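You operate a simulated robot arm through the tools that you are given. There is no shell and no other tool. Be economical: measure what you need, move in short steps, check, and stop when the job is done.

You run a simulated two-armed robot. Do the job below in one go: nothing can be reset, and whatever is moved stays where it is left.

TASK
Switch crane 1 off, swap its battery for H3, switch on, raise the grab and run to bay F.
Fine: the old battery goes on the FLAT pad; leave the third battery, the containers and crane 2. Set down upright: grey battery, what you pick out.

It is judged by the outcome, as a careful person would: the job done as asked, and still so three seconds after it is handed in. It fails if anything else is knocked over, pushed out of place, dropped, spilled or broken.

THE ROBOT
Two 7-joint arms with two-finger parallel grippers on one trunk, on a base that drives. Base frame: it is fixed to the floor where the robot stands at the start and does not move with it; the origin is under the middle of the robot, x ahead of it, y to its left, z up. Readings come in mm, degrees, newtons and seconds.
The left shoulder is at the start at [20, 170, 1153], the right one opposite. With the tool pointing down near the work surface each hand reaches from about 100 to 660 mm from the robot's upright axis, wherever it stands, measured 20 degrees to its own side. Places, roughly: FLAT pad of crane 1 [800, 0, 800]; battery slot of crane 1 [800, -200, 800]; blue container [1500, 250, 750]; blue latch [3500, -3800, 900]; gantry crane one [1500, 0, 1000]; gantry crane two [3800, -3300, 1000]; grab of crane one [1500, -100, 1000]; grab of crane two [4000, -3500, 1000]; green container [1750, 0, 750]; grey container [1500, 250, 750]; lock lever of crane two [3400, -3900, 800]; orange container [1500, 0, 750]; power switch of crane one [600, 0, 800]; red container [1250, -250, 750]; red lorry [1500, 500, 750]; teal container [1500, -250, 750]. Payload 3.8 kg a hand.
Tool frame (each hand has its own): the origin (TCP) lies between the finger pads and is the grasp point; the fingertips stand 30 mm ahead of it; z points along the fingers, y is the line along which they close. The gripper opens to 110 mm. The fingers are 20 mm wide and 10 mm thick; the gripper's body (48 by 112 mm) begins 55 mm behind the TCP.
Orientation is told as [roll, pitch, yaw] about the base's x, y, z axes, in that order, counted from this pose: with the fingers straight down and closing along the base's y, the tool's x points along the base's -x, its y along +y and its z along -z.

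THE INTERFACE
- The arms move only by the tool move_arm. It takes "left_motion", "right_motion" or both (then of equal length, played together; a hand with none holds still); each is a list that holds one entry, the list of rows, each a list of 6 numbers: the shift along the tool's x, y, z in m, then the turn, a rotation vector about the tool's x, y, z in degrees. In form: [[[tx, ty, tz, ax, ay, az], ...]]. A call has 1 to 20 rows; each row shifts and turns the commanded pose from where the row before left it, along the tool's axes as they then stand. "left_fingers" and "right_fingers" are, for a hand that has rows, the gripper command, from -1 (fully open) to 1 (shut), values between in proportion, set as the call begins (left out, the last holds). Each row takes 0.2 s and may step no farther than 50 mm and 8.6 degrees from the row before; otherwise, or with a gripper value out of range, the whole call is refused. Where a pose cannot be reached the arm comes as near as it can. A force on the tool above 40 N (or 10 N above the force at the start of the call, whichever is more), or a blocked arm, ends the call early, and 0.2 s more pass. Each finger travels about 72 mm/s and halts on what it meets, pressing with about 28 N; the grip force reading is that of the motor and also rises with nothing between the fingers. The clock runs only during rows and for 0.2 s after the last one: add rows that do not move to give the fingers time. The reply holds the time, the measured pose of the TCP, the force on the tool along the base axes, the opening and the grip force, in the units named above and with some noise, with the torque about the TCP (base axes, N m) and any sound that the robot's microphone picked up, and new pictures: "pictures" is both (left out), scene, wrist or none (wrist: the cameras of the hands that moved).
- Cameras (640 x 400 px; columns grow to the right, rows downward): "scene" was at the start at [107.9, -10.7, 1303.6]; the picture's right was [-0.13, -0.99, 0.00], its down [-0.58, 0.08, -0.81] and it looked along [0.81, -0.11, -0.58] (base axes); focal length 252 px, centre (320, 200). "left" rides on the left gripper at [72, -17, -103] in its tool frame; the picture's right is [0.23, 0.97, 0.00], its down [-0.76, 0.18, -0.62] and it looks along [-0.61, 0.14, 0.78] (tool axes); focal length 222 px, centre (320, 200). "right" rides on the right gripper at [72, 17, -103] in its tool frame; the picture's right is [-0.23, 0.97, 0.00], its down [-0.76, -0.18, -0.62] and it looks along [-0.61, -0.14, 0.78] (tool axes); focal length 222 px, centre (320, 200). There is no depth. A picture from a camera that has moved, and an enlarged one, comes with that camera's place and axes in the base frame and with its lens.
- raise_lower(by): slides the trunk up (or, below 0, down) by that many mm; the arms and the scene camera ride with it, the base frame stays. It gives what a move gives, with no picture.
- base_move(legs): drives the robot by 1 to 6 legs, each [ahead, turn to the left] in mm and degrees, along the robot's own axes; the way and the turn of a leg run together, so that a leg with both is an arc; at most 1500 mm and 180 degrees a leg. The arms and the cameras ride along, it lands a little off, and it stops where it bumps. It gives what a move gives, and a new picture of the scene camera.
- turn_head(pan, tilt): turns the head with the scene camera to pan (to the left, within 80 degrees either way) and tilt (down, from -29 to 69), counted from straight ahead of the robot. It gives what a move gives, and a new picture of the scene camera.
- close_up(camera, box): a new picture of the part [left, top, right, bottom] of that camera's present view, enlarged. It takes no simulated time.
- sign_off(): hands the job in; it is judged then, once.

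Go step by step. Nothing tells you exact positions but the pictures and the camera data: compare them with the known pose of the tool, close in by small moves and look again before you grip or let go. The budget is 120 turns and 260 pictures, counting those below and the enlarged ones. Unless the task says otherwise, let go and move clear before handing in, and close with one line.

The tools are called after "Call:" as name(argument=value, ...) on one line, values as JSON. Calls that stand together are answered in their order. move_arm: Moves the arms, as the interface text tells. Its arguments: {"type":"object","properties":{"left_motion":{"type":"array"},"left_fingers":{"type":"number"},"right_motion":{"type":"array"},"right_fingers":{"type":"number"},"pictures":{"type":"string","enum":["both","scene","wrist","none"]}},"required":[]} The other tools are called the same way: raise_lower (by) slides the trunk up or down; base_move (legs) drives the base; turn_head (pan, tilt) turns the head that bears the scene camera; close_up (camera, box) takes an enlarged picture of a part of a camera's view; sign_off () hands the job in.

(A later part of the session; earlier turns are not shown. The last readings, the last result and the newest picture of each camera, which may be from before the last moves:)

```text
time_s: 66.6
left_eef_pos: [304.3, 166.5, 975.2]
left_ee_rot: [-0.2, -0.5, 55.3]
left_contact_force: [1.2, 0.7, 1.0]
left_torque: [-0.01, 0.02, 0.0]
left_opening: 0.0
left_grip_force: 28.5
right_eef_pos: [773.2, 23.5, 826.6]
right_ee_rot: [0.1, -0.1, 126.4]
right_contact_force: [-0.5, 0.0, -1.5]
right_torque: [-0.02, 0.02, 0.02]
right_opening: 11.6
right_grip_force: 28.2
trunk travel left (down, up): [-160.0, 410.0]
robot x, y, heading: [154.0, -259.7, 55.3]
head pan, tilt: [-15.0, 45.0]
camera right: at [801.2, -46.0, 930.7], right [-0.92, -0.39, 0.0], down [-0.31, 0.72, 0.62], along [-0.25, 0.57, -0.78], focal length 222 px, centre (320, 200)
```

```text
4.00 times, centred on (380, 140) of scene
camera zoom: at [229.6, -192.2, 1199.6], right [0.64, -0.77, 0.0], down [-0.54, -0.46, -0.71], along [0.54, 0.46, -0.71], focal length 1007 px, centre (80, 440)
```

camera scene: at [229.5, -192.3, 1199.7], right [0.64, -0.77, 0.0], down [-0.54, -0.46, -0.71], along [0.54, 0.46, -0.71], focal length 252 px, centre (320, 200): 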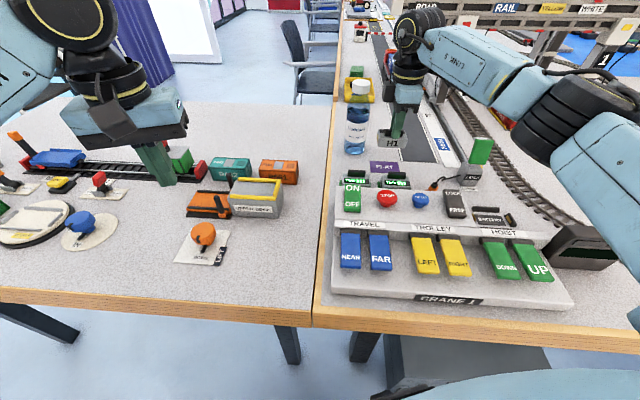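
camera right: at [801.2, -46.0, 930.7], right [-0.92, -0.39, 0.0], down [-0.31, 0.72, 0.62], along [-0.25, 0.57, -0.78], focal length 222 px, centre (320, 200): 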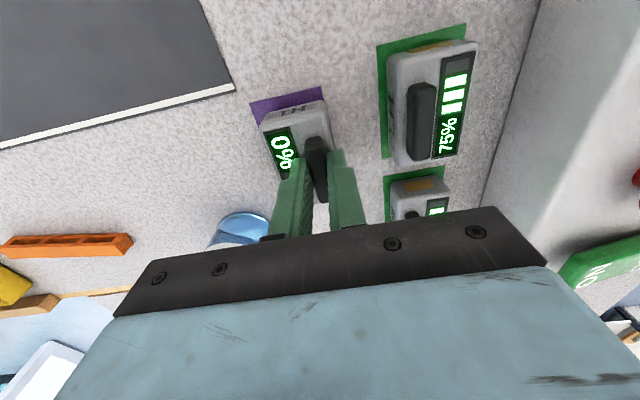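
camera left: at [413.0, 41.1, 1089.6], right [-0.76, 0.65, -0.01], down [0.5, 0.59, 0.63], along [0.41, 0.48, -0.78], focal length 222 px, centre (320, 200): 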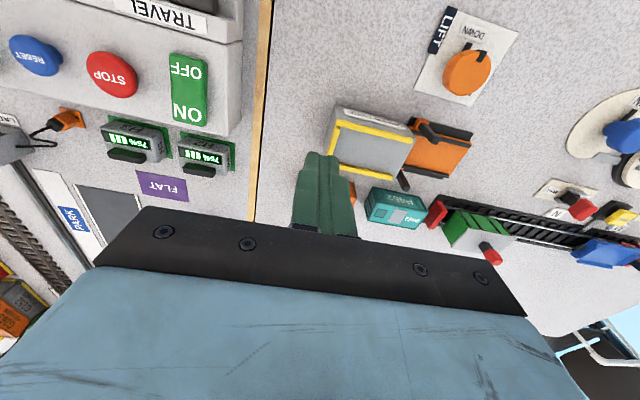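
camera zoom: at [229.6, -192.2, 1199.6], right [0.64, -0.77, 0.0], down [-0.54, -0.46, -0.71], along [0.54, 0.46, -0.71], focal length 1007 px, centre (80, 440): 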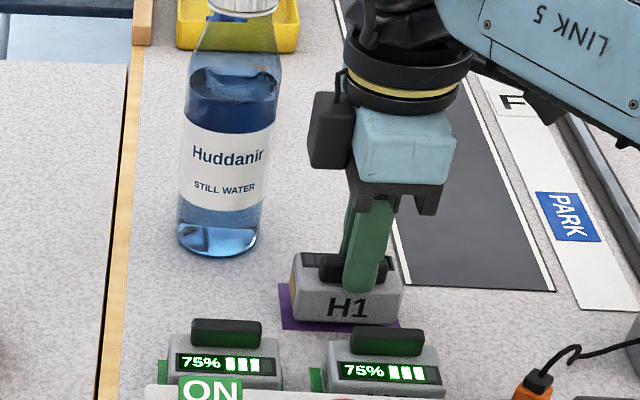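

Call:
move_arm(right_motion=[[[0, 0, 0.002, 0, 0, 0], [0, 0, 0.002, 0, 0, 0], [0, 0, 0.002, 0, 0, 0], [0, 0, 0, 0, 0, 0]]], pictures="none")

Call:
close_up(camera="right", box=[200, 50, 440, 210])

Call:
close_up(camera="scene", box=[360, 130, 430, 180])

```text
time_s: 67.6
left_eef_pos: [304.9, 166.3, 974.5]
left_ee_rot: [-0.1, -0.4, 55.3]
left_contact_force: [-0.3, -0.2, 1.3]
left_torque: [0.01, 0.01, 0.03]
left_opening: 0.1
left_grip_force: 27.9
right_eef_pos: [771.6, 22.7, 822.5]
right_ee_rot: [0.1, 0.0, 126.5]
right_contact_force: [-0.4, 0.1, -2.3]
right_torque: [-0.01, 0.01, 0.07]
right_opening: 11.5
right_grip_force: 27.9
trunk travel left (down, up): [-160.0, 410.0]
robot x, y, heading: [157.9, -260.6, 55.2]
head pan, tilt: [-15.0, 45.0]
```

```text
2.50 times, centred on (320, 130) of right
camera zoom: at [800.8, -45.8, 925.0], right [-0.92, -0.39, 0.0], down [-0.31, 0.72, 0.62], along [-0.25, 0.57, -0.78], focal length 555 px, centre (320, 375)
```

zoom: 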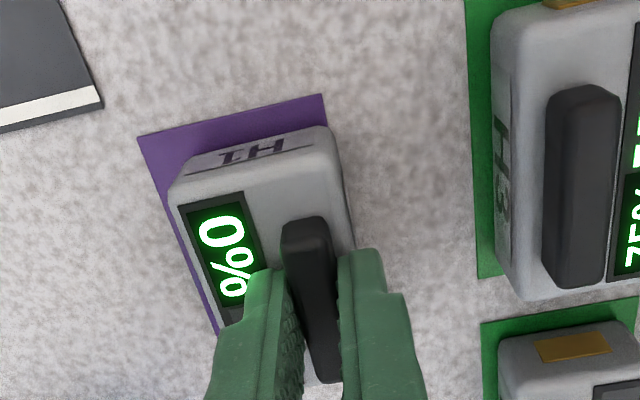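

```text
8.00 times, centred on (395, 155) of scene
camera zoom: at [229.6, -192.2, 1199.6], right [0.64, -0.77, 0.0], down [-0.54, -0.46, -0.71], along [0.54, 0.46, -0.71], focal length 2015 px, centre (-280, 560)
```

zoom: 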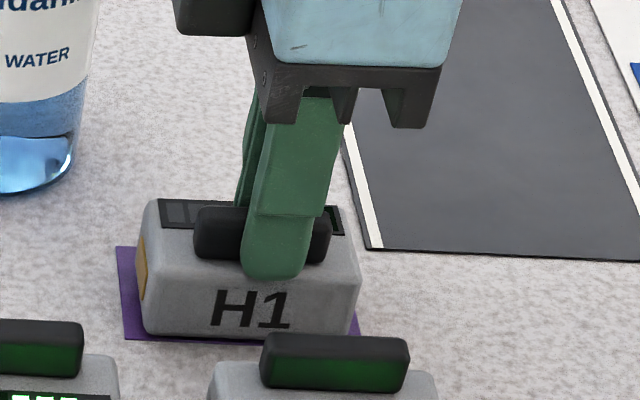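

Margins show I should go about 4 mm farther and 2 mm left. Then lower to contact.

Call:
move_arm(right_motion=[[[-0.002, -0.004, 0, 0, 0, 0], [0, 0, 0.0015, 0, 0, 0], [0, 0, 0.0015, 0, 0, 0], [0, 0, 0.001, 0, 0, 0], [0, 0, 0, 0, 0, 0]]], pictures="none")

Call:
close_up(camera="right", box=[200, 50, 440, 210])

Call:
close_up(camera="scene", box=[360, 130, 430, 180])

```text
time_s: 68.8
left_eef_pos: [303.1, 166.7, 975.3]
left_ee_rot: [-0.3, -0.5, 55.2]
left_contact_force: [-0.1, 0.1, -0.1]
left_torque: [-0.04, -0.03, 0.02]
left_opening: 0.0
left_grip_force: 28.4
right_eef_pos: [772.1, 27.2, 820.3]
right_ee_rot: [-0.1, -0.1, 126.3]
right_contact_force: [2.2, -1.0, 12.5]
right_torque: [-0.48, -0.37, -0.03]
right_opening: 11.5
right_grip_force: 27.5
trunk travel left (down, up): [-160.0, 410.0]
robot x, y, heading: [157.5, -261.7, 55.0]
head pan, tilt: [-15.0, 45.0]
```

```text
2.50 times, centred on (320, 130) of right
camera zoom: at [802.1, -41.7, 923.2], right [-0.92, -0.39, 0.0], down [-0.31, 0.72, 0.62], along [-0.24, 0.57, -0.78], focal length 555 px, centre (320, 375)
```

zoom: 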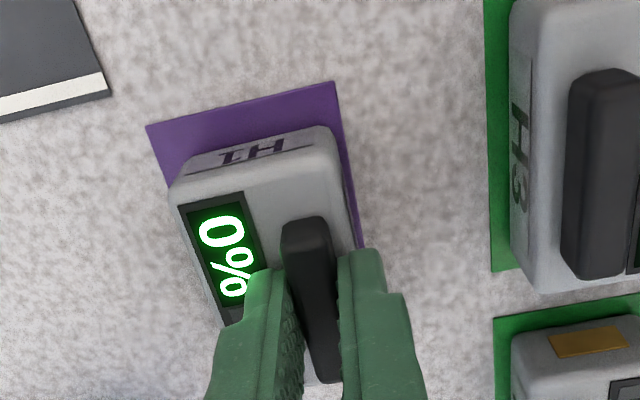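

```text
8.00 times, centred on (395, 155) of scene
camera zoom: at [228.5, -192.9, 1199.9], right [0.64, -0.77, 0.0], down [-0.54, -0.45, -0.71], along [0.54, 0.46, -0.71], focal length 2015 px, centre (-280, 560)
```

zoom: 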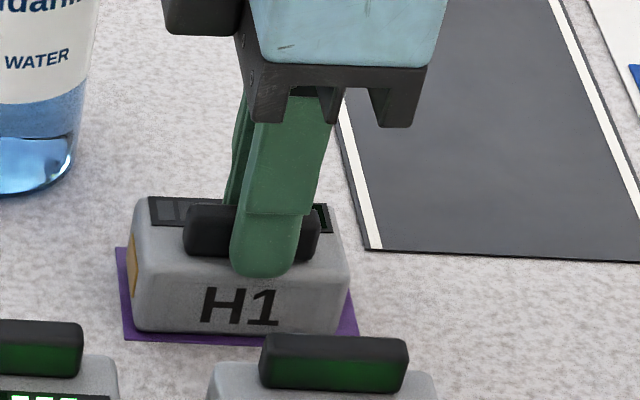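

H1 rests on the pad, centred. Release and lift straight up.

Call:
move_arm(right_motion=[[[0, 0, 0, 0, 0, 0], [0, 0, 0, 0, 0, 0], [0, 0, 0, 0, 0, 0], [0, 0, -0.005, 0, 0, 0], [0, 0, -0.02, 0, 0, 0], [0, 0, -0.04, 0, 0, 0], [0, 0, -0.04, 0, 0, 0], [0, 0, 0, 0, 0, 0]]], right_fingers=0.3, pictures="both")

Call:
close_up(camera="right", box=[200, 0, 560, 240])

Call:
close_up(camera="scene", box=[340, 120, 450, 210])

```text
time_s: 70.6
left_eef_pos: [303.9, 167.2, 975.2]
left_ee_rot: [-0.2, -0.5, 55.3]
left_contact_force: [0.2, 0.9, -0.3]
left_torque: [0.03, 0.02, 0.0]
left_opening: 0.0
left_grip_force: 28.0
right_eef_pos: [776.2, 26.5, 924.5]
right_ee_rot: [0.1, 0.0, 126.5]
right_contact_force: [-0.4, 0.2, -0.2]
right_torque: [-0.02, -0.03, -0.05]
right_opening: 38.4
right_grip_force: 0.1
trunk travel left (down, up): [-160.0, 410.0]
robot x, y, heading: [157.9, -259.7, 55.0]
head pan, tilt: [-15.0, 45.0]
camera scene: at [229.6, -192.3, 1199.6], right [0.64, -0.77, 0.0], down [-0.54, -0.46, -0.71], along [0.54, 0.46, -0.71], focal length 252 px, centre (320, 200)
camera right: at [805.1, -42.5, 1027.0], right [-0.92, -0.39, 0.0], down [-0.31, 0.72, 0.62], along [-0.25, 0.57, -0.78], focal length 222 px, centre (320, 200)
```

scene: 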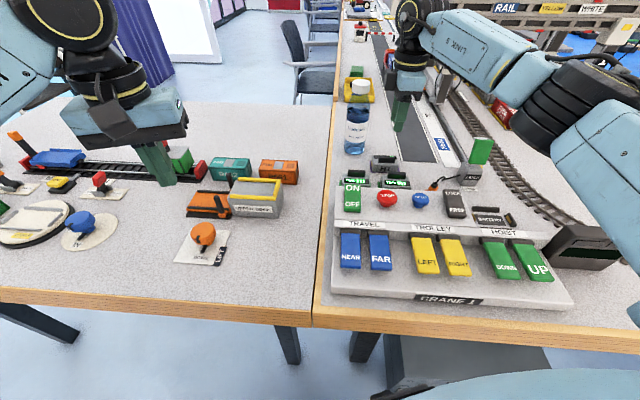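
right: 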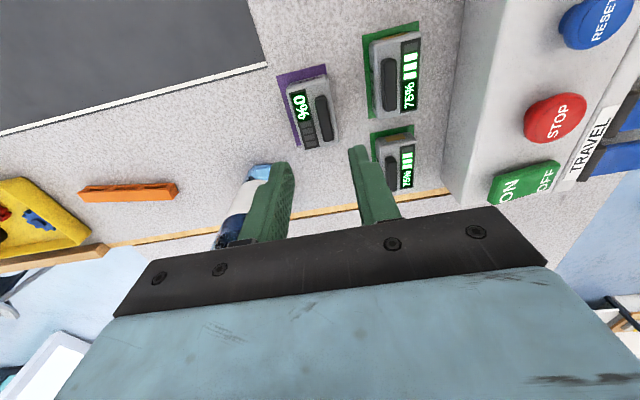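

```text
1.67 times, centred on (380, 120) of right
camera zoom: at [805.1, -42.5, 1027.0], right [-0.92, -0.39, 0.0], down [-0.31, 0.72, 0.62], along [-0.25, 0.57, -0.78], focal length 370 px, centre (220, 333)
```

zoom: 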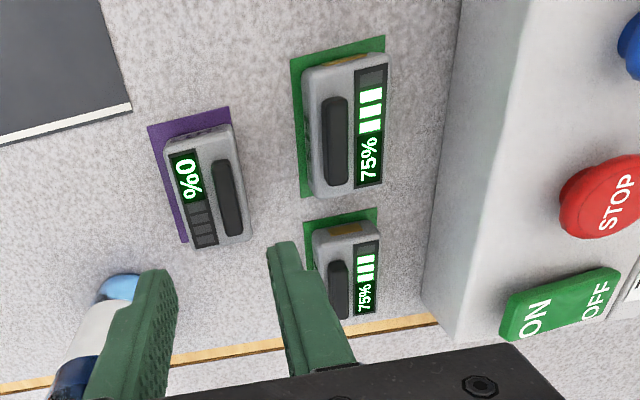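

```text
4.44 times, centred on (395, 165) of scene
camera zoom: at [229.6, -192.3, 1199.6], right [0.64, -0.77, 0.0], down [-0.54, -0.46, -0.71], along [0.54, 0.46, -0.71], focal length 1119 px, centre (-13, 356)
```

zoom: 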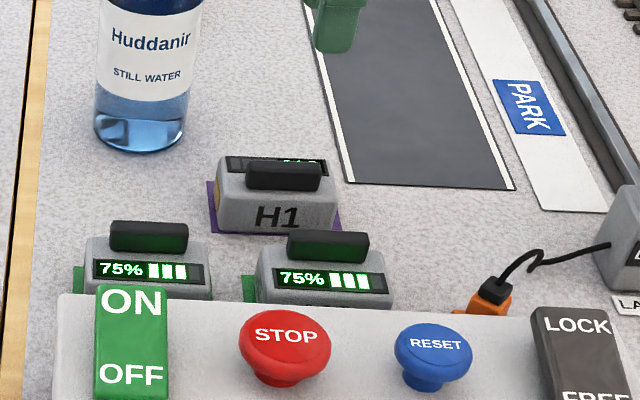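

H1 stands upright on FLAT. Next H3: its handle is at about 577 ahead, 133 right. I move over it and look.

Call:
move_arm(right_motion=[[[0.0063, 0.035, 0, 0, 0, 0], [0.0063, 0.035, 0, 0, 0, 0], [0, 0, 0.04, 0, 0, 0], [0, 0, 0.035, 0, 0, 0], [0, 0, 0, 0, 0, 0]]], pictures="both")

Call:
close_up(camera="right", box=[220, 50, 440, 210])

Call:
close_up(camera="scene", box=[350, 120, 440, 200])

```text
time_s: 71.8
left_eef_pos: [303.7, 167.2, 974.5]
left_ee_rot: [-0.2, -0.5, 55.3]
left_contact_force: [0.0, -0.2, -0.3]
left_torque: [0.04, -0.01, 0.02]
left_opening: 0.3
left_grip_force: 28.1
right_eef_pos: [726.2, -25.2, 849.4]
right_ee_rot: [0.1, 0.0, 126.2]
right_contact_force: [0.0, 0.3, -0.8]
right_torque: [-0.01, 0.02, 0.0]
right_opening: 38.5
right_grip_force: 0.2
trunk travel left (down, up): [-160.0, 410.0]
robot x, y, heading: [150.8, -263.8, 55.2]
head pan, tilt: [-15.0, 45.0]
camera scene: at [229.4, -192.3, 1199.7], right [0.64, -0.77, 0.0], down [-0.54, -0.46, -0.71], along [0.54, 0.46, -0.71], focal length 252 px, centre (320, 200)
camera right: at [755.2, -93.3, 952.3], right [-0.92, -0.39, 0.0], down [-0.31, 0.72, 0.62], along [-0.25, 0.57, -0.78], focal length 222 px, centre (320, 200)
```

scene: 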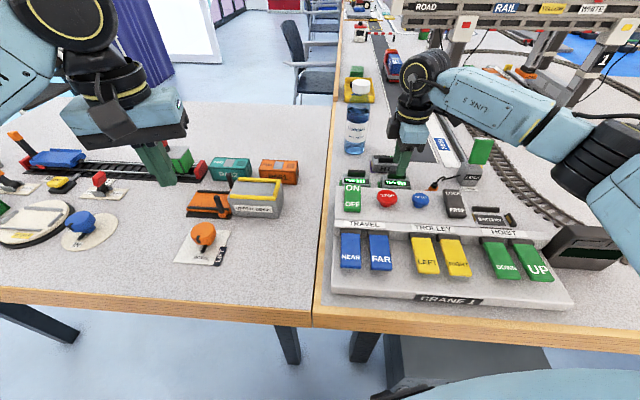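
right: 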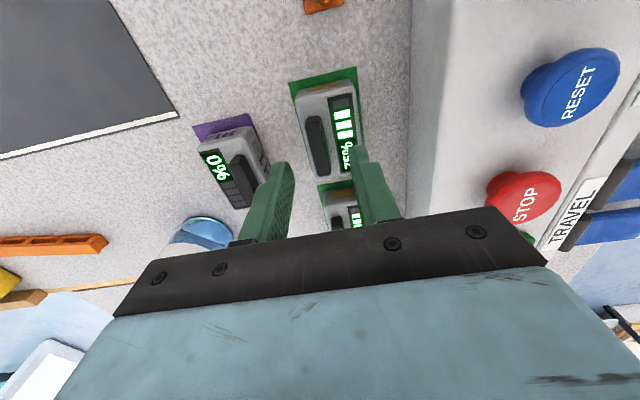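

```text
2.50 times, centred on (330, 130) of right
camera zoom: at [755.2, -93.3, 952.3], right [-0.92, -0.39, 0.0], down [-0.31, 0.72, 0.62], along [-0.25, 0.57, -0.78], focal length 555 px, centre (295, 375)
```

zoom: 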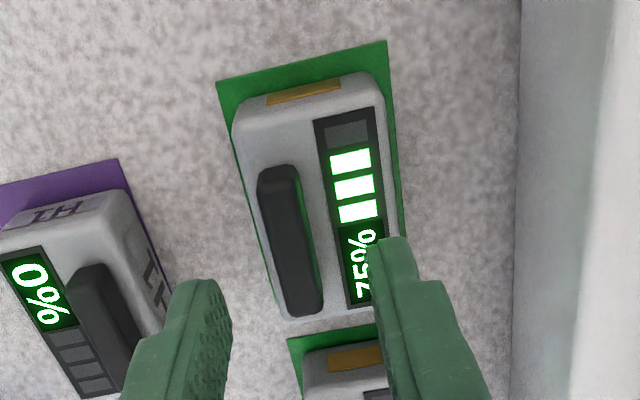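

```text
5.00 times, centred on (395, 160) of scene
camera zoom: at [229.4, -192.3, 1199.7], right [0.64, -0.77, 0.0], down [-0.54, -0.46, -0.71], along [0.54, 0.46, -0.71], focal length 1259 px, centre (-55, 400)
```

zoom: 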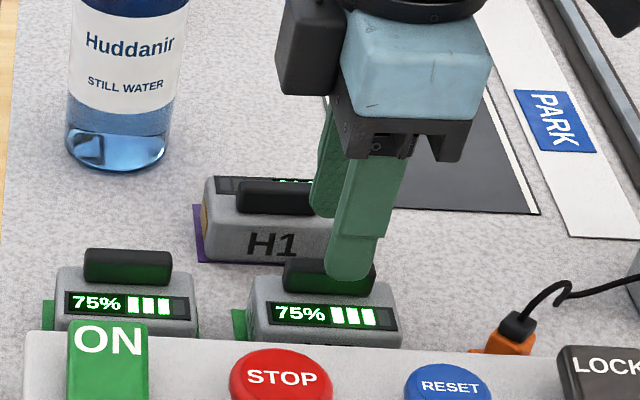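

Aligned; shift 2 mm right and descend to the handle.

Call:
move_arm(right_motion=[[[0.0024, 0, 0.01, 0, 0, 0], [0, 0, 0.01, 0, 0, 0], [0, 0, 0.006, 0, 0, 0], [0, 0, 0.0015, 0, 0, 0], [0, 0, 0, 0, 0, 0]]], pictures="none")

Call:
close_up(camera="right", box=[220, 50, 440, 210])

Call:
close_up(camera="scene", box=[350, 120, 440, 200])

```text
time_s: 73.0
left_eef_pos: [303.8, 166.4, 975.0]
left_ee_rot: [-0.3, -0.5, 55.3]
left_contact_force: [-0.8, 0.6, -0.2]
left_torque: [0.02, 0.04, -0.01]
left_opening: 0.0
left_grip_force: 27.5
right_eef_pos: [725.3, -26.1, 821.3]
right_ee_rot: [0.1, -0.1, 126.4]
right_contact_force: [-1.2, -1.1, -0.1]
right_torque: [0.01, 0.02, -0.01]
right_opening: 38.5
right_grip_force: 0.1
trunk travel left (down, up): [-160.0, 410.0]
robot x, y, heading: [155.6, -264.7, 55.2]
head pan, tilt: [-15.0, 45.0]
```

```text
2.50 times, centred on (330, 130) of right
camera zoom: at [755.2, -95.2, 923.9], right [-0.92, -0.39, 0.0], down [-0.31, 0.72, 0.62], along [-0.25, 0.57, -0.78], focal length 555 px, centre (295, 375)
```

zoom: 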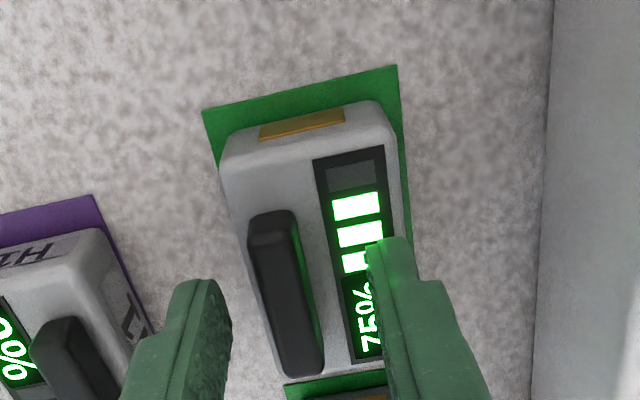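

```text
5.00 times, centred on (395, 160) of scene
camera zoom: at [229.4, -192.3, 1199.7], right [0.64, -0.77, 0.0], down [-0.54, -0.46, -0.71], along [0.54, 0.46, -0.71], focal length 1259 px, centre (-55, 400)
```

zoom: 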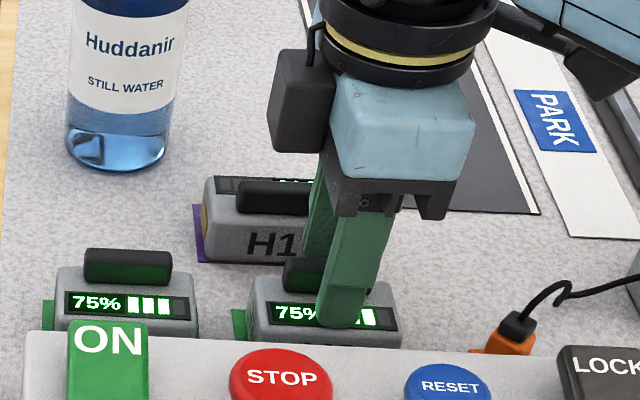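

Call:
move_arm(right_motion=[[[0, 0, 0, 0, 0, 0], [0, 0, 0, 0, 0, 0], [0, 0, 0, 0, 0, 0], [0, 0, 0, 0, 0, 0]]], right_fingers=1, pictures="none")

Call:
close_up(camera="right", box=[220, 50, 440, 210])

```text
time_s: 74.0
left_eef_pos: [304.1, 168.0, 974.9]
left_ee_rot: [-0.2, -0.5, 55.4]
left_contact_force: [-0.2, 0.5, -0.3]
left_torque: [0.03, 0.0, 0.01]
left_opening: 0.0
left_grip_force: 28.1
right_eef_pos: [726.0, -27.6, 821.3]
right_ee_rot: [0.1, -0.1, 126.3]
right_contact_force: [-0.4, -0.4, 0.5]
right_torque: [0.05, 0.0, 0.01]
right_opening: 11.6
right_grip_force: 28.3
trunk travel left (down, up): [-160.0, 410.0]
robot x, y, heading: [158.9, -263.4, 55.1]
head pan, tilt: [-15.0, 45.0]
```

```text
2.50 times, centred on (330, 130) of right
camera zoom: at [755.2, -95.2, 924.0], right [-0.92, -0.39, 0.0], down [-0.31, 0.72, 0.62], along [-0.25, 0.57, -0.78], focal length 555 px, centre (295, 375)
```

zoom: 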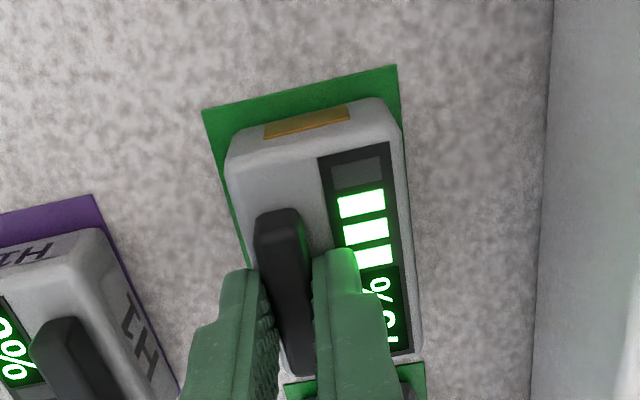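

H3 gripped. Lift it and carry over to the slot.

Call:
move_arm(right_motion=[[[0, 0, -0.01, 0, 0, 0], [0, 0, -0.03, 0, 0, 0], [0, 0, -0.04, 0, 0, 0], [0, 0, -0.04, 0, 0, 0], [0, 0, -0.035, 0, 0, 0], [0, 0.045, 0, 0, 0, 0], [0, 0.0446, 0, 0, 0, 0], [0.04, 0, 0, 0, 0, 0], [0.04, 0, 0, 0, 0, 0], [0.04, 0, 0, 0, 0, 0], [0.04, 0, 0, 0, 0, 0], [0.042, 0, 0, 0, 0, 0], [0, 0, 0, 0, 0, 0]]], pictures="both")

Call:
close_up(camera="right", box=[200, 30, 440, 210])

```text
time_s: 76.8
left_eef_pos: [303.8, 168.0, 975.5]
left_ee_rot: [-0.2, -0.4, 55.3]
left_contact_force: [0.1, 0.5, -0.3]
left_torque: [-0.02, -0.01, 0.0]
left_opening: 0.0
left_grip_force: 28.0
right_eef_pos: [771.6, -242.2, 976.9]
right_ee_rot: [0.0, 0.1, 126.4]
right_contact_force: [0.2, -0.3, -1.7]
right_torque: [0.0, -0.03, -0.04]
right_opening: 11.5
right_grip_force: 28.6
trunk travel left (down, up): [-160.0, 410.0]
robot x, y, heading: [154.3, -263.9, 55.0]
head pan, tilt: [-15.0, 45.0]
camera scene: at [229.5, -192.1, 1199.6], right [0.64, -0.77, 0.0], down [-0.54, -0.46, -0.71], along [0.54, 0.46, -0.71], focal length 252 px, centre (320, 200)
camera right: at [800.9, -311.1, 1079.7], right [-0.92, -0.4, 0.0], down [-0.31, 0.72, 0.62], along [-0.25, 0.57, -0.78], focal length 222 px, centre (320, 200)
```

scene: 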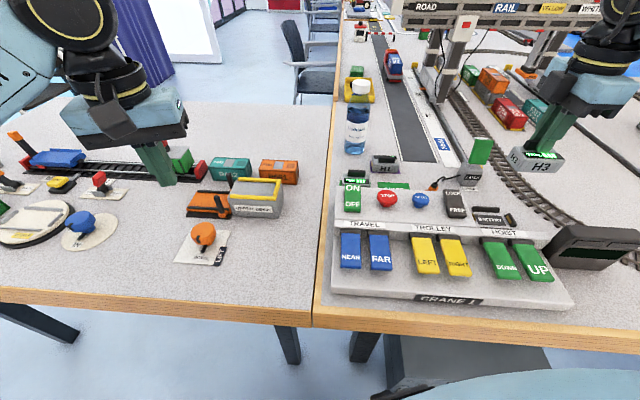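
right: 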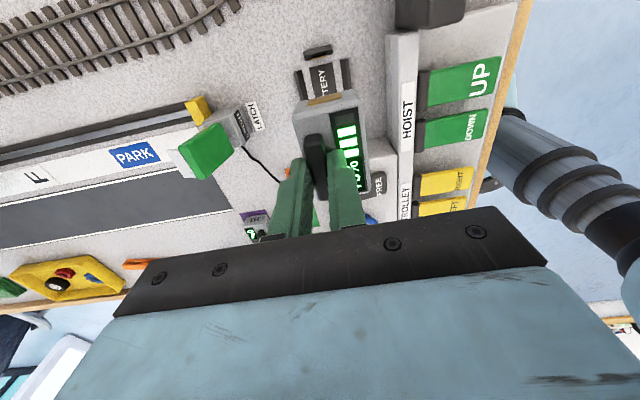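

```text
2.22 times, centred on (320, 120) of right
camera zoom: at [800.9, -311.1, 1079.7], right [-0.92, -0.4, 0.0], down [-0.31, 0.72, 0.62], along [-0.25, 0.57, -0.78], focal length 494 px, centre (320, 378)
```

zoom: 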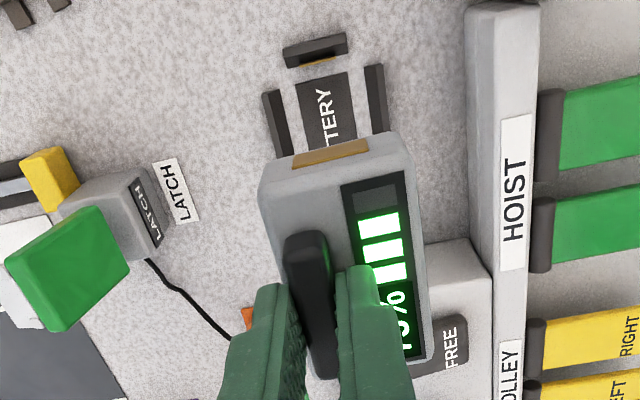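

Over the slot. I descend part-way and turn the head toward the slot to check.

Call:
move_arm(right_motion=[[[0.0022, -0.0023, 0.04, 0, 0, 0], [0, 0, 0.04, 0, 0, 0], [0, 0, 0.03, 0, 0, 0], [0, 0, 0, 0, 0, 0]]], pictures="none")

Call:
turn_head(pan=-45, tilt=40)

Call:
close_up(camera="right", box=[200, 30, 440, 210])

```text
time_s: 77.8
left_eef_pos: [304.0, 166.9, 975.1]
left_ee_rot: [-0.2, -0.5, 55.3]
left_contact_force: [0.0, -0.1, 0.0]
left_torque: [0.04, -0.01, -0.01]
left_opening: 0.2
left_grip_force: 27.8
right_eef_pos: [775.4, -243.3, 865.9]
right_ee_rot: [0.0, 0.0, 126.5]
right_contact_force: [-0.3, -0.5, -2.3]
right_torque: [0.01, -0.01, -0.01]
right_opening: 11.7
right_grip_force: 27.9
trunk travel left (down, up): [-160.0, 410.0]
robot x, y, heading: [157.4, -261.3, 55.3]
head pan, tilt: [-15.0, 45.0]
```

```text
time_s: 78.8
left_eef_pos: [304.5, 167.7, 976.3]
left_ee_rot: [-0.1, -0.5, 55.3]
left_contact_force: [-0.2, -0.7, 0.5]
left_torque: [0.0, -0.01, -0.01]
left_opening: 0.1
left_grip_force: 28.2
right_eef_pos: [773.9, -241.8, 865.2]
right_ee_rot: [0.1, 0.0, 126.4]
right_contact_force: [0.5, 0.6, -1.6]
right_torque: [-0.01, -0.01, 0.01]
right_opening: 11.3
right_grip_force: 28.2
trunk travel left (down, up): [-160.0, 410.0]
robot x, y, heading: [152.8, -262.4, 55.1]
head pan, tilt: [-45.0, 40.0]
camera scene: at [251.1, -229.7, 1206.9], right [0.18, -0.98, 0.0], down [-0.63, -0.11, -0.77], along [0.75, 0.13, -0.64], focal length 252 px, centre (320, 200)
```

scene: 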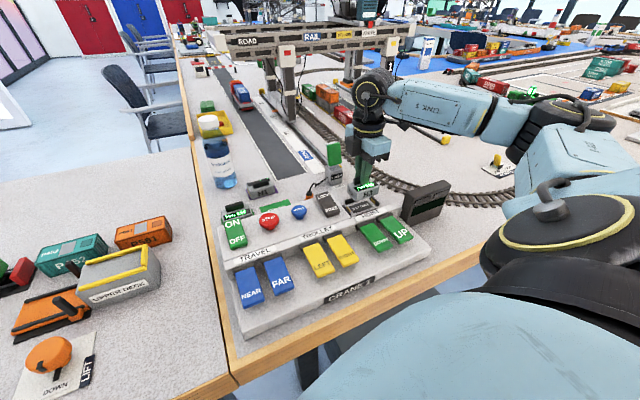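

```text
2.22 times, centred on (320, 120) of right
camera zoom: at [804.8, -311.1, 968.8], right [-0.92, -0.39, 0.0], down [-0.31, 0.72, 0.62], along [-0.25, 0.57, -0.78], focal length 494 px, centre (320, 378)
```

zoom: 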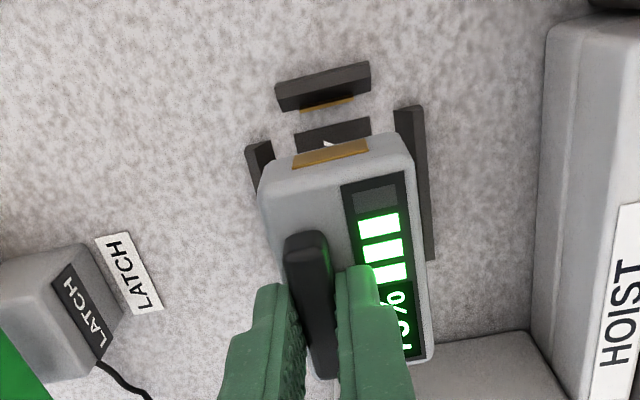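

Call:
move_arm(right_motion=[[[-0.0012, 0, 0.012, 0, 0, 0], [0, 0, 0.01, 0, 0, 0], [0, 0, 0.004, 0, 0, 0], [0, 0, 0, 0, 0, 0]]], pictures="none")

Call:
close_up(camera="right", box=[220, 30, 420, 170])

Call:
close_up(camera="scene", box=[320, 150, 410, 230])

```text
time_s: 79.8
left_eef_pos: [302.7, 167.8, 975.6]
left_ee_rot: [-0.2, -0.6, 55.3]
left_contact_force: [0.4, -0.2, 0.6]
left_torque: [-0.01, -0.03, -0.01]
left_opening: 0.0
left_grip_force: 27.6
right_eef_pos: [773.9, -240.6, 839.4]
right_ee_rot: [0.2, 0.1, 126.3]
right_contact_force: [-0.7, 0.1, -2.2]
right_torque: [-0.01, -0.01, 0.01]
right_opening: 11.4
right_grip_force: 28.2
trunk travel left (down, up): [-160.0, 410.0]
robot x, y, heading: [155.6, -263.3, 55.2]
head pan, tilt: [-45.0, 40.0]
```

```text
2.86 times, centred on (320, 100) of right
camera zoom: at [804.4, -310.2, 942.2], right [-0.92, -0.39, 0.0], down [-0.31, 0.72, 0.62], along [-0.25, 0.57, -0.78], focal length 635 px, centre (320, 486)
```

zoom: 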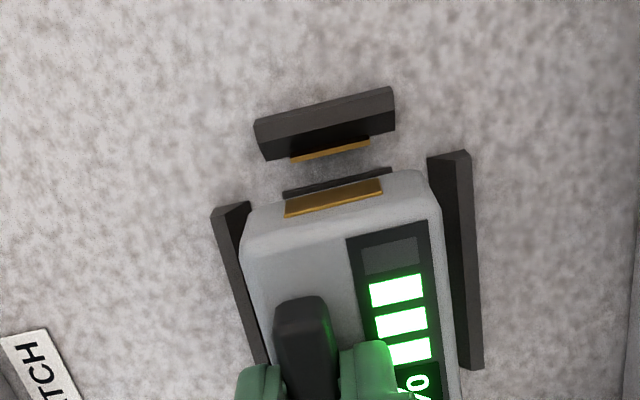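

```text
5.00 times, centred on (365, 190) of scene
camera zoom: at [251.1, -229.8, 1206.9], right [0.17, -0.98, 0.0], down [-0.63, -0.11, -0.77], along [0.75, 0.13, -0.64], focal length 1259 px, centre (95, 250)
```

zoom: 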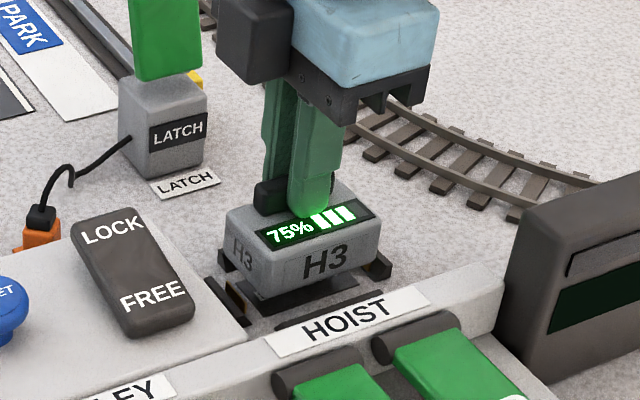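

Call:
move_arm(right_motion=[[[0, 0, 0.004, 0, 0, 0], [0, 0, 0.003, 0, 0, 0], [0, 0, 0.002, 0, 0, 0], [0, 0, 0, 0, 0, 0]]], pictures="none")

Call:
close_up(camera="right", box=[220, 30, 420, 170])

Call:
close_up(camera="scene", box=[345, 175, 405, 220])

```text
time_s: 80.8
left_eef_pos: [303.6, 167.7, 975.2]
left_ee_rot: [-0.2, -0.4, 55.3]
left_contact_force: [0.1, -0.1, -0.1]
left_torque: [0.03, 0.01, 0.02]
left_opening: 0.0
left_grip_force: 28.1
right_eef_pos: [775.3, -241.8, 829.9]
right_ee_rot: [0.1, 0.0, 126.3]
right_contact_force: [0.2, 0.3, -2.1]
right_torque: [0.02, -0.01, 0.0]
right_opening: 11.4
right_grip_force: 27.7
trunk travel left (down, up): [-160.0, 410.0]
robot x, y, heading: [155.6, -266.4, 55.4]
head pan, tilt: [-45.0, 40.0]
```

```text
2.86 times, centred on (320, 100) of right
camera zoom: at [804.7, -310.2, 933.2], right [-0.92, -0.39, 0.0], down [-0.31, 0.72, 0.62], along [-0.25, 0.57, -0.78], focal length 635 px, centre (320, 486)
```

zoom: 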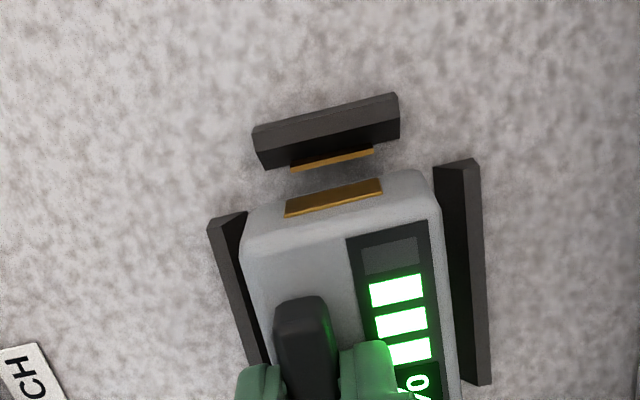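

```text
8.89 times, centred on (375, 198) of scene
camera zoom: at [251.1, -229.8, 1206.9], right [0.17, -0.98, 0.0], down [-0.63, -0.11, -0.77], along [0.75, 0.13, -0.64], focal length 2238 px, centre (-169, 222)
```

zoom: 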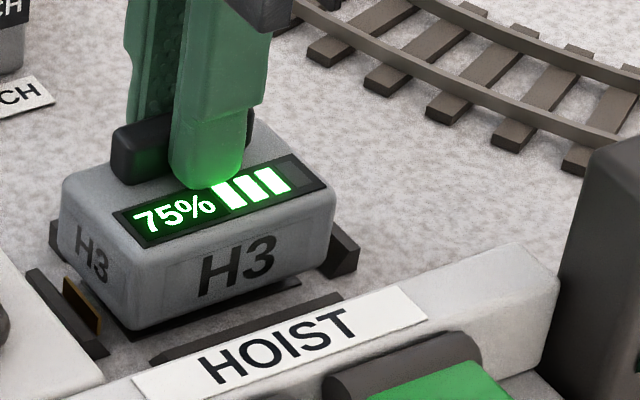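

Call:
move_arm(right_motion=[[[0, 0, 0.003, 0, 0, 0], [0, 0, 0.002, 0, 0, 0], [0, 0, 0.002, 0, 0, 0], [0, 0, 0.0015, 0, 0, 0], [0, 0, 0, 0, 0, 0]]], pictures="none")

Call:
close_up(camera="right", box=[220, 30, 420, 170])

Call:
close_up(camera="scene", box=[345, 175, 405, 220])

```text
time_s: 82.0
left_eef_pos: [302.8, 167.1, 974.9]
left_ee_rot: [-0.2, -0.5, 55.3]
left_contact_force: [0.7, -0.3, 0.3]
left_torque: [0.0, 0.01, -0.01]
left_opening: 0.3
left_grip_force: 28.0
right_eef_pos: [776.1, -241.9, 822.0]
right_ee_rot: [0.1, 0.0, 126.5]
right_contact_force: [-0.6, 0.8, -1.7]
right_torque: [0.03, -0.02, -0.02]
right_opening: 11.6
right_grip_force: 28.3
trunk travel left (down, up): [-160.0, 410.0]
robot x, y, heading: [153.9, -261.2, 55.3]
head pan, tilt: [-45.0, 40.0]
```

```text
2.86 times, centred on (320, 100) of right
camera zoom: at [805.1, -310.6, 925.4], right [-0.92, -0.39, 0.0], down [-0.31, 0.72, 0.62], along [-0.25, 0.57, -0.78], focal length 635 px, centre (320, 486)
```

zoom: 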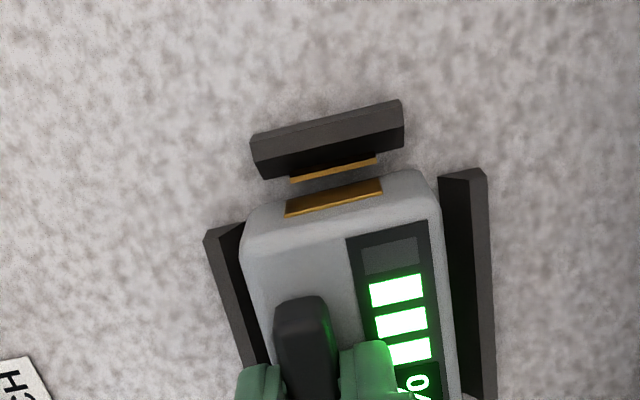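

```text
8.89 times, centred on (375, 198) of scene
camera zoom: at [251.1, -229.8, 1206.9], right [0.17, -0.98, 0.0], down [-0.63, -0.11, -0.77], along [0.75, 0.13, -0.64], focal length 2238 px, centre (-169, 222)
```

zoom: 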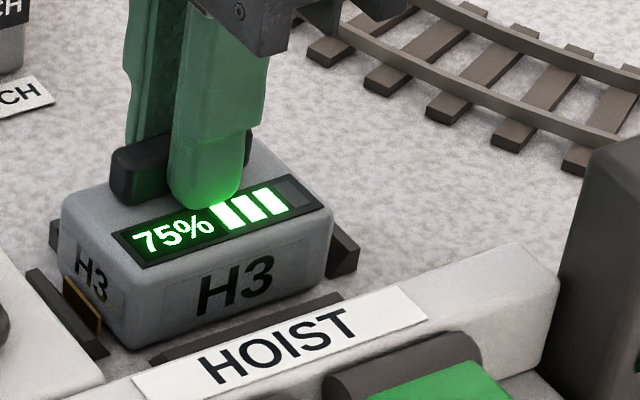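

Call:
move_arm(right_motion=[[[0, 0, 0.0015, 0, 0, 0], [0, 0, 0.0015, 0, 0, 0], [0, 0, 0.0015, 0, 0, 0], [0, 0, 0, 0, 0, 0]]], pictures="none")

Call:
close_up(camera="right", box=[220, 30, 420, 170])

Call:
close_up(camera="scene", box=[345, 175, 405, 220])

```text
time_s: 83.0
left_eef_pos: [303.3, 166.0, 975.2]
left_ee_rot: [-0.3, -0.6, 55.3]
left_contact_force: [0.2, -0.4, -0.4]
left_torque: [0.02, 0.0, -0.01]
left_opening: 0.0
left_grip_force: 28.2
right_eef_pos: [775.1, -241.5, 819.7]
right_ee_rot: [-0.1, -0.1, 126.3]
right_contact_force: [1.6, -3.1, 22.8]
right_torque: [-0.13, 0.09, 0.05]
right_opening: 12.0
right_grip_force: 28.2
trunk travel left (down, up): [-160.0, 410.0]
robot x, y, heading: [151.4, -260.2, 55.1]
head pan, tilt: [-45.0, 40.0]
```

```text
2.86 times, centred on (320, 100) of right
camera zoom: at [804.3, -310.7, 923.1], right [-0.92, -0.39, 0.0], down [-0.31, 0.72, 0.62], along [-0.24, 0.57, -0.78], focal length 635 px, centre (320, 486)
```

zoom: 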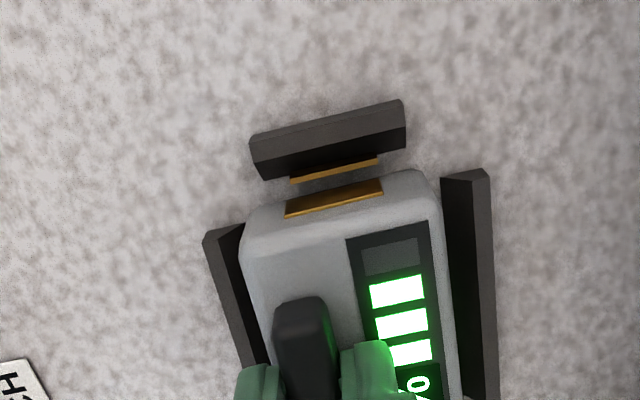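

```text
8.89 times, centred on (375, 198) of scene
camera zoom: at [249.2, -230.2, 1207.3], right [0.17, -0.98, 0.0], down [-0.63, -0.11, -0.77], along [0.76, 0.13, -0.64], focal length 2238 px, centre (-169, 222)
```

zoom: 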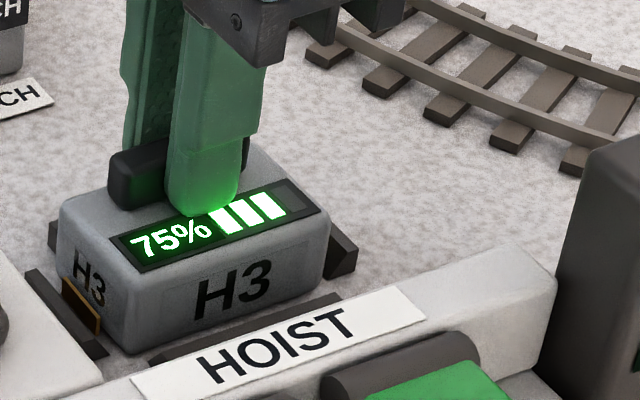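

H3 is seated flat. Release, lift and look.

Call:
move_arm(right_motion=[[[0, 0, 0, 0, 0, 0], [0, 0, 0, 0, 0, 0], [0, 0, 0, 0, 0, 0], [0, 0, -0.005, 0, 0, 0], [0, 0, -0.02, 0, 0, 0], [0, 0, -0.04, 0, 0, 0], [0, 0, -0.04, 0, 0, 0], [0, 0, -0.04, 0, 0, 0], [0, 0, 0, 0, 0, 0]]], right_fingers=0.3, pictures="wrist")

Call:
close_up(camera="right", box=[220, 0, 440, 170])

Call:
close_up(camera="scene", box=[300, 140, 460, 240])

```text
time_s: 85.0
left_eef_pos: [304.2, 166.1, 975.9]
left_ee_rot: [-0.2, -0.5, 55.2]
left_contact_force: [0.0, 0.3, -0.2]
left_torque: [-0.01, 0.01, -0.02]
left_opening: 0.0
left_grip_force: 28.1
right_eef_pos: [776.7, -242.6, 961.2]
right_ee_rot: [0.0, -0.1, 126.4]
right_contact_force: [0.0, 0.4, 0.6]
right_torque: [0.0, -0.03, -0.02]
right_opening: 38.4
right_grip_force: 0.1
trunk travel left (down, up): [-160.0, 410.0]
robot x, y, heading: [149.6, -260.2, 55.0]
head pan, tilt: [-45.0, 40.0]
camera right: at [806.1, -310.7, 1063.6], right [-0.92, -0.39, 0.0], down [-0.31, 0.72, 0.62], along [-0.25, 0.57, -0.78], focal length 222 px, centre (320, 200)
```

right: 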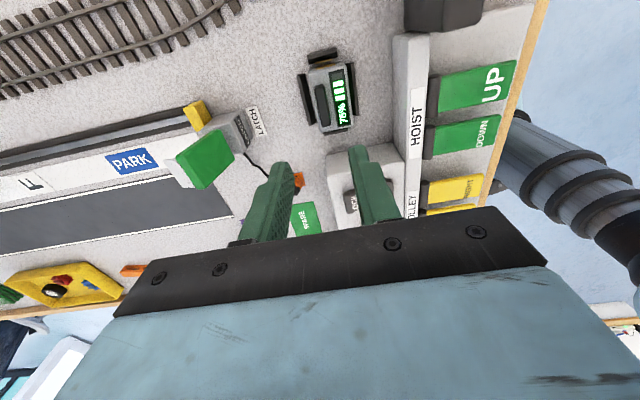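

```text
2.35 times, centred on (330, 85) of right
camera zoom: at [806.1, -310.7, 1063.6], right [-0.92, -0.39, 0.0], down [-0.31, 0.72, 0.62], along [-0.25, 0.57, -0.78], focal length 523 px, centre (296, 471)
```

zoom: 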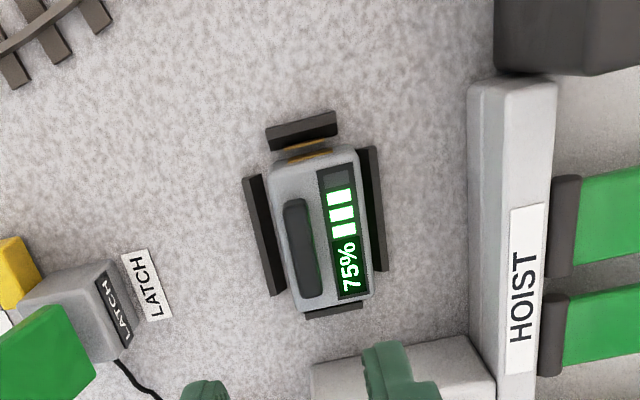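

```text
4.00 times, centred on (380, 190) of scene
camera zoom: at [251.0, -229.8, 1206.9], right [0.17, -0.98, 0.0], down [-0.63, -0.11, -0.77], along [0.75, 0.13, -0.64], focal length 1007 px, centre (80, 240)
```

zoom: 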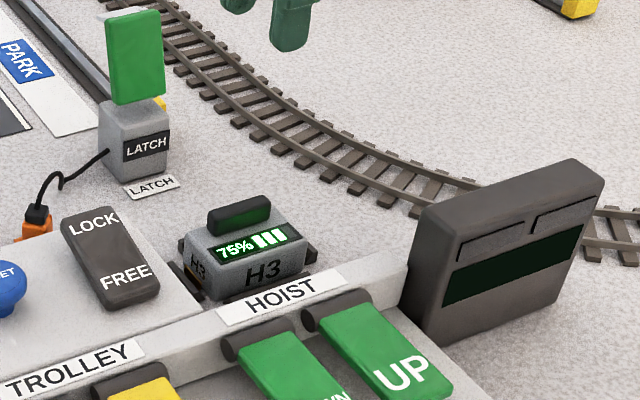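

H3 sits properly between the brackets. Now the right hand, closed, goes over the ON half of the power rocker.

Call:
move_arm(right_motion=[[[-0.0458, 0.001, 0, 0, 0, 0], [-0.0458, 0.001, 0, 0, 0, 0], [-0.0458, 0.001, 0, 0, 0, 0], [-0.0458, 0.001, 0, 0, 0, 0], [-0.0458, 0.001, 0, 0, 0, 0], [-0.0458, 0.001, 0, 0, 0, 0], [-0.0458, 0.0005, 0, 0, 0, 0], [0, 0, 0.04, 0, 0, 0], [0, 0, 0.04, 0, 0, 0], [0, 0, 0, 0, 0, 0]]], right_fingers=1, pictures="wrist")

Call:
turn_head(pan=-20, tilt=38)

Call:
close_up(camera="scene", box=[320, 140, 440, 240])

```text
time_s: 87.2
left_eef_pos: [303.9, 167.0, 973.8]
left_ee_rot: [-0.3, -0.5, 55.3]
left_contact_force: [-0.5, -0.1, 0.8]
left_torque: [-0.02, 0.0, 0.02]
left_opening: 0.0
left_grip_force: 27.7
right_eef_pos: [581.0, 13.5, 880.5]
right_ee_rot: [0.0, 0.0, 126.4]
right_contact_force: [0.7, 0.1, 0.5]
right_torque: [0.01, 0.04, -0.02]
right_opening: 0.0
right_grip_force: 28.0
trunk travel left (down, up): [-160.0, 410.0]
robot x, y, heading: [154.6, -262.6, 55.0]
head pan, tilt: [-45.0, 40.0]
camera right: at [610.2, -55.5, 984.2], right [-0.92, -0.39, 0.0], down [-0.31, 0.72, 0.62], along [-0.25, 0.57, -0.78], focal length 222 px, centre (320, 200)
```

right: 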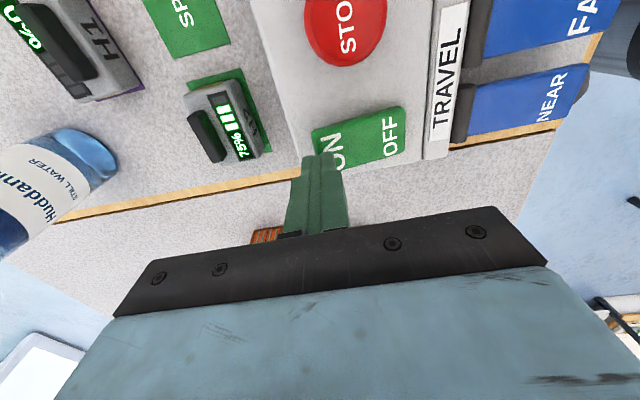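

```text
time_s: 88.1
left_eef_pos: [303.9, 166.1, 975.0]
left_ee_rot: [-0.2, -0.6, 55.3]
left_contact_force: [-0.2, -0.1, -0.3]
left_torque: [-0.02, -0.02, -0.03]
left_opening: 0.2
left_grip_force: 28.5
right_eef_pos: [580.5, 13.8, 881.4]
right_ee_rot: [0.1, -0.1, 126.4]
right_contact_force: [1.0, 0.8, -0.1]
right_torque: [0.01, 0.0, 0.01]
right_opening: 0.0
right_grip_force: 27.9
trunk travel left (down, up): [-160.0, 410.0]
robot x, y, heading: [153.1, -264.2, 55.4]
head pan, tilt: [-20.0, 38.0]
camera scene: at [237.9, -195.1, 1209.9], right [0.57, -0.82, 0.0], down [-0.5, -0.35, -0.79], along [0.65, 0.45, -0.62], focal length 252 px, centre (320, 200)
```

scene: 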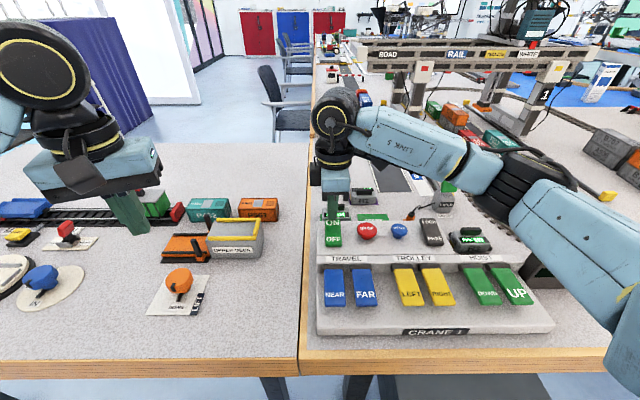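

```text
4.00 times, centred on (380, 190) of scene
camera zoom: at [237.9, -195.1, 1209.9], right [0.57, -0.82, 0.0], down [-0.5, -0.35, -0.79], along [0.65, 0.45, -0.62], focal length 1007 px, centre (80, 240)
```

zoom: 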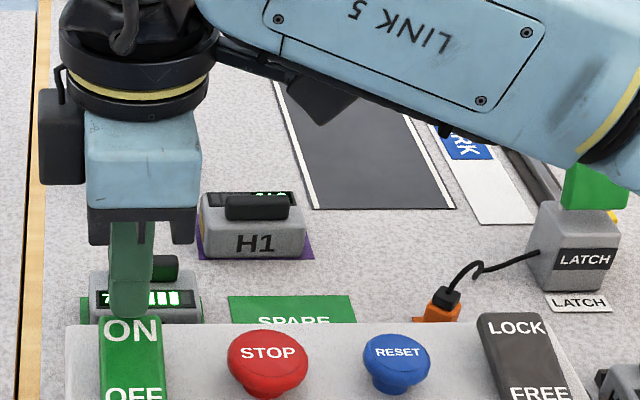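

Small correction (6 mm nearer, 4 mm right), then press ON.

Call:
move_arm(right_motion=[[[0.004, 0.006, 0.002, 0, 0, 0], [0, 0, 0.004, 0, 0, 0], [0, 0, 0.004, 0, 0, 0], [0, 0, 0.003, 0, 0, 0], [0, 0, 0.003, 0, 0, 0], [0, 0, 0.002, 0, 0, 0], [0, 0, 0.002, 0, 0, 0]]], pictures="scene")

Call:
close_up(camera="scene", box=[320, 170, 440, 250])

```text
time_s: 89.7
left_eef_pos: [301.7, 165.9, 975.5]
left_ee_rot: [-0.3, -0.7, 55.3]
left_contact_force: [0.7, -0.3, 0.1]
left_torque: [-0.02, 0.0, -0.04]
left_opening: 0.0
left_grip_force: 27.7
right_eef_pos: [577.8, 5.6, 867.6]
right_ee_rot: [-0.4, -0.3, 126.3]
right_contact_force: [2.5, -1.8, 30.6]
right_torque: [-0.25, 0.12, 0.06]
right_opening: 0.1
right_grip_force: 28.9
trunk travel left (down, up): [-160.0, 410.0]
robot x, y, heading: [154.8, -264.9, 55.1]
head pan, tilt: [-20.0, 38.0]
camera scene: at [236.6, -196.3, 1210.4], right [0.57, -0.82, 0.0], down [-0.5, -0.35, -0.79], along [0.65, 0.45, -0.61], focal length 252 px, centre (320, 200)
```

scene: 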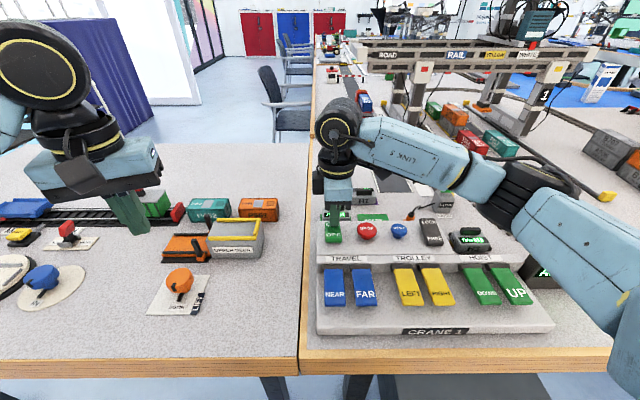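

```text
5.00 times, centred on (380, 210) of scene
camera zoom: at [236.6, -196.3, 1210.4], right [0.57, -0.82, 0.0], down [-0.5, -0.35, -0.79], along [0.65, 0.45, -0.61], focal length 1259 px, centre (20, 150)
```

zoom: 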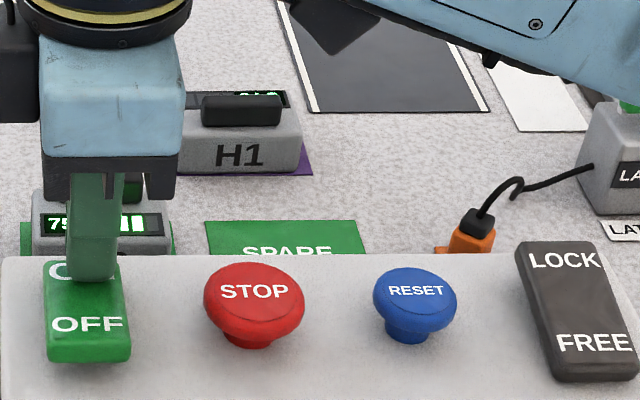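

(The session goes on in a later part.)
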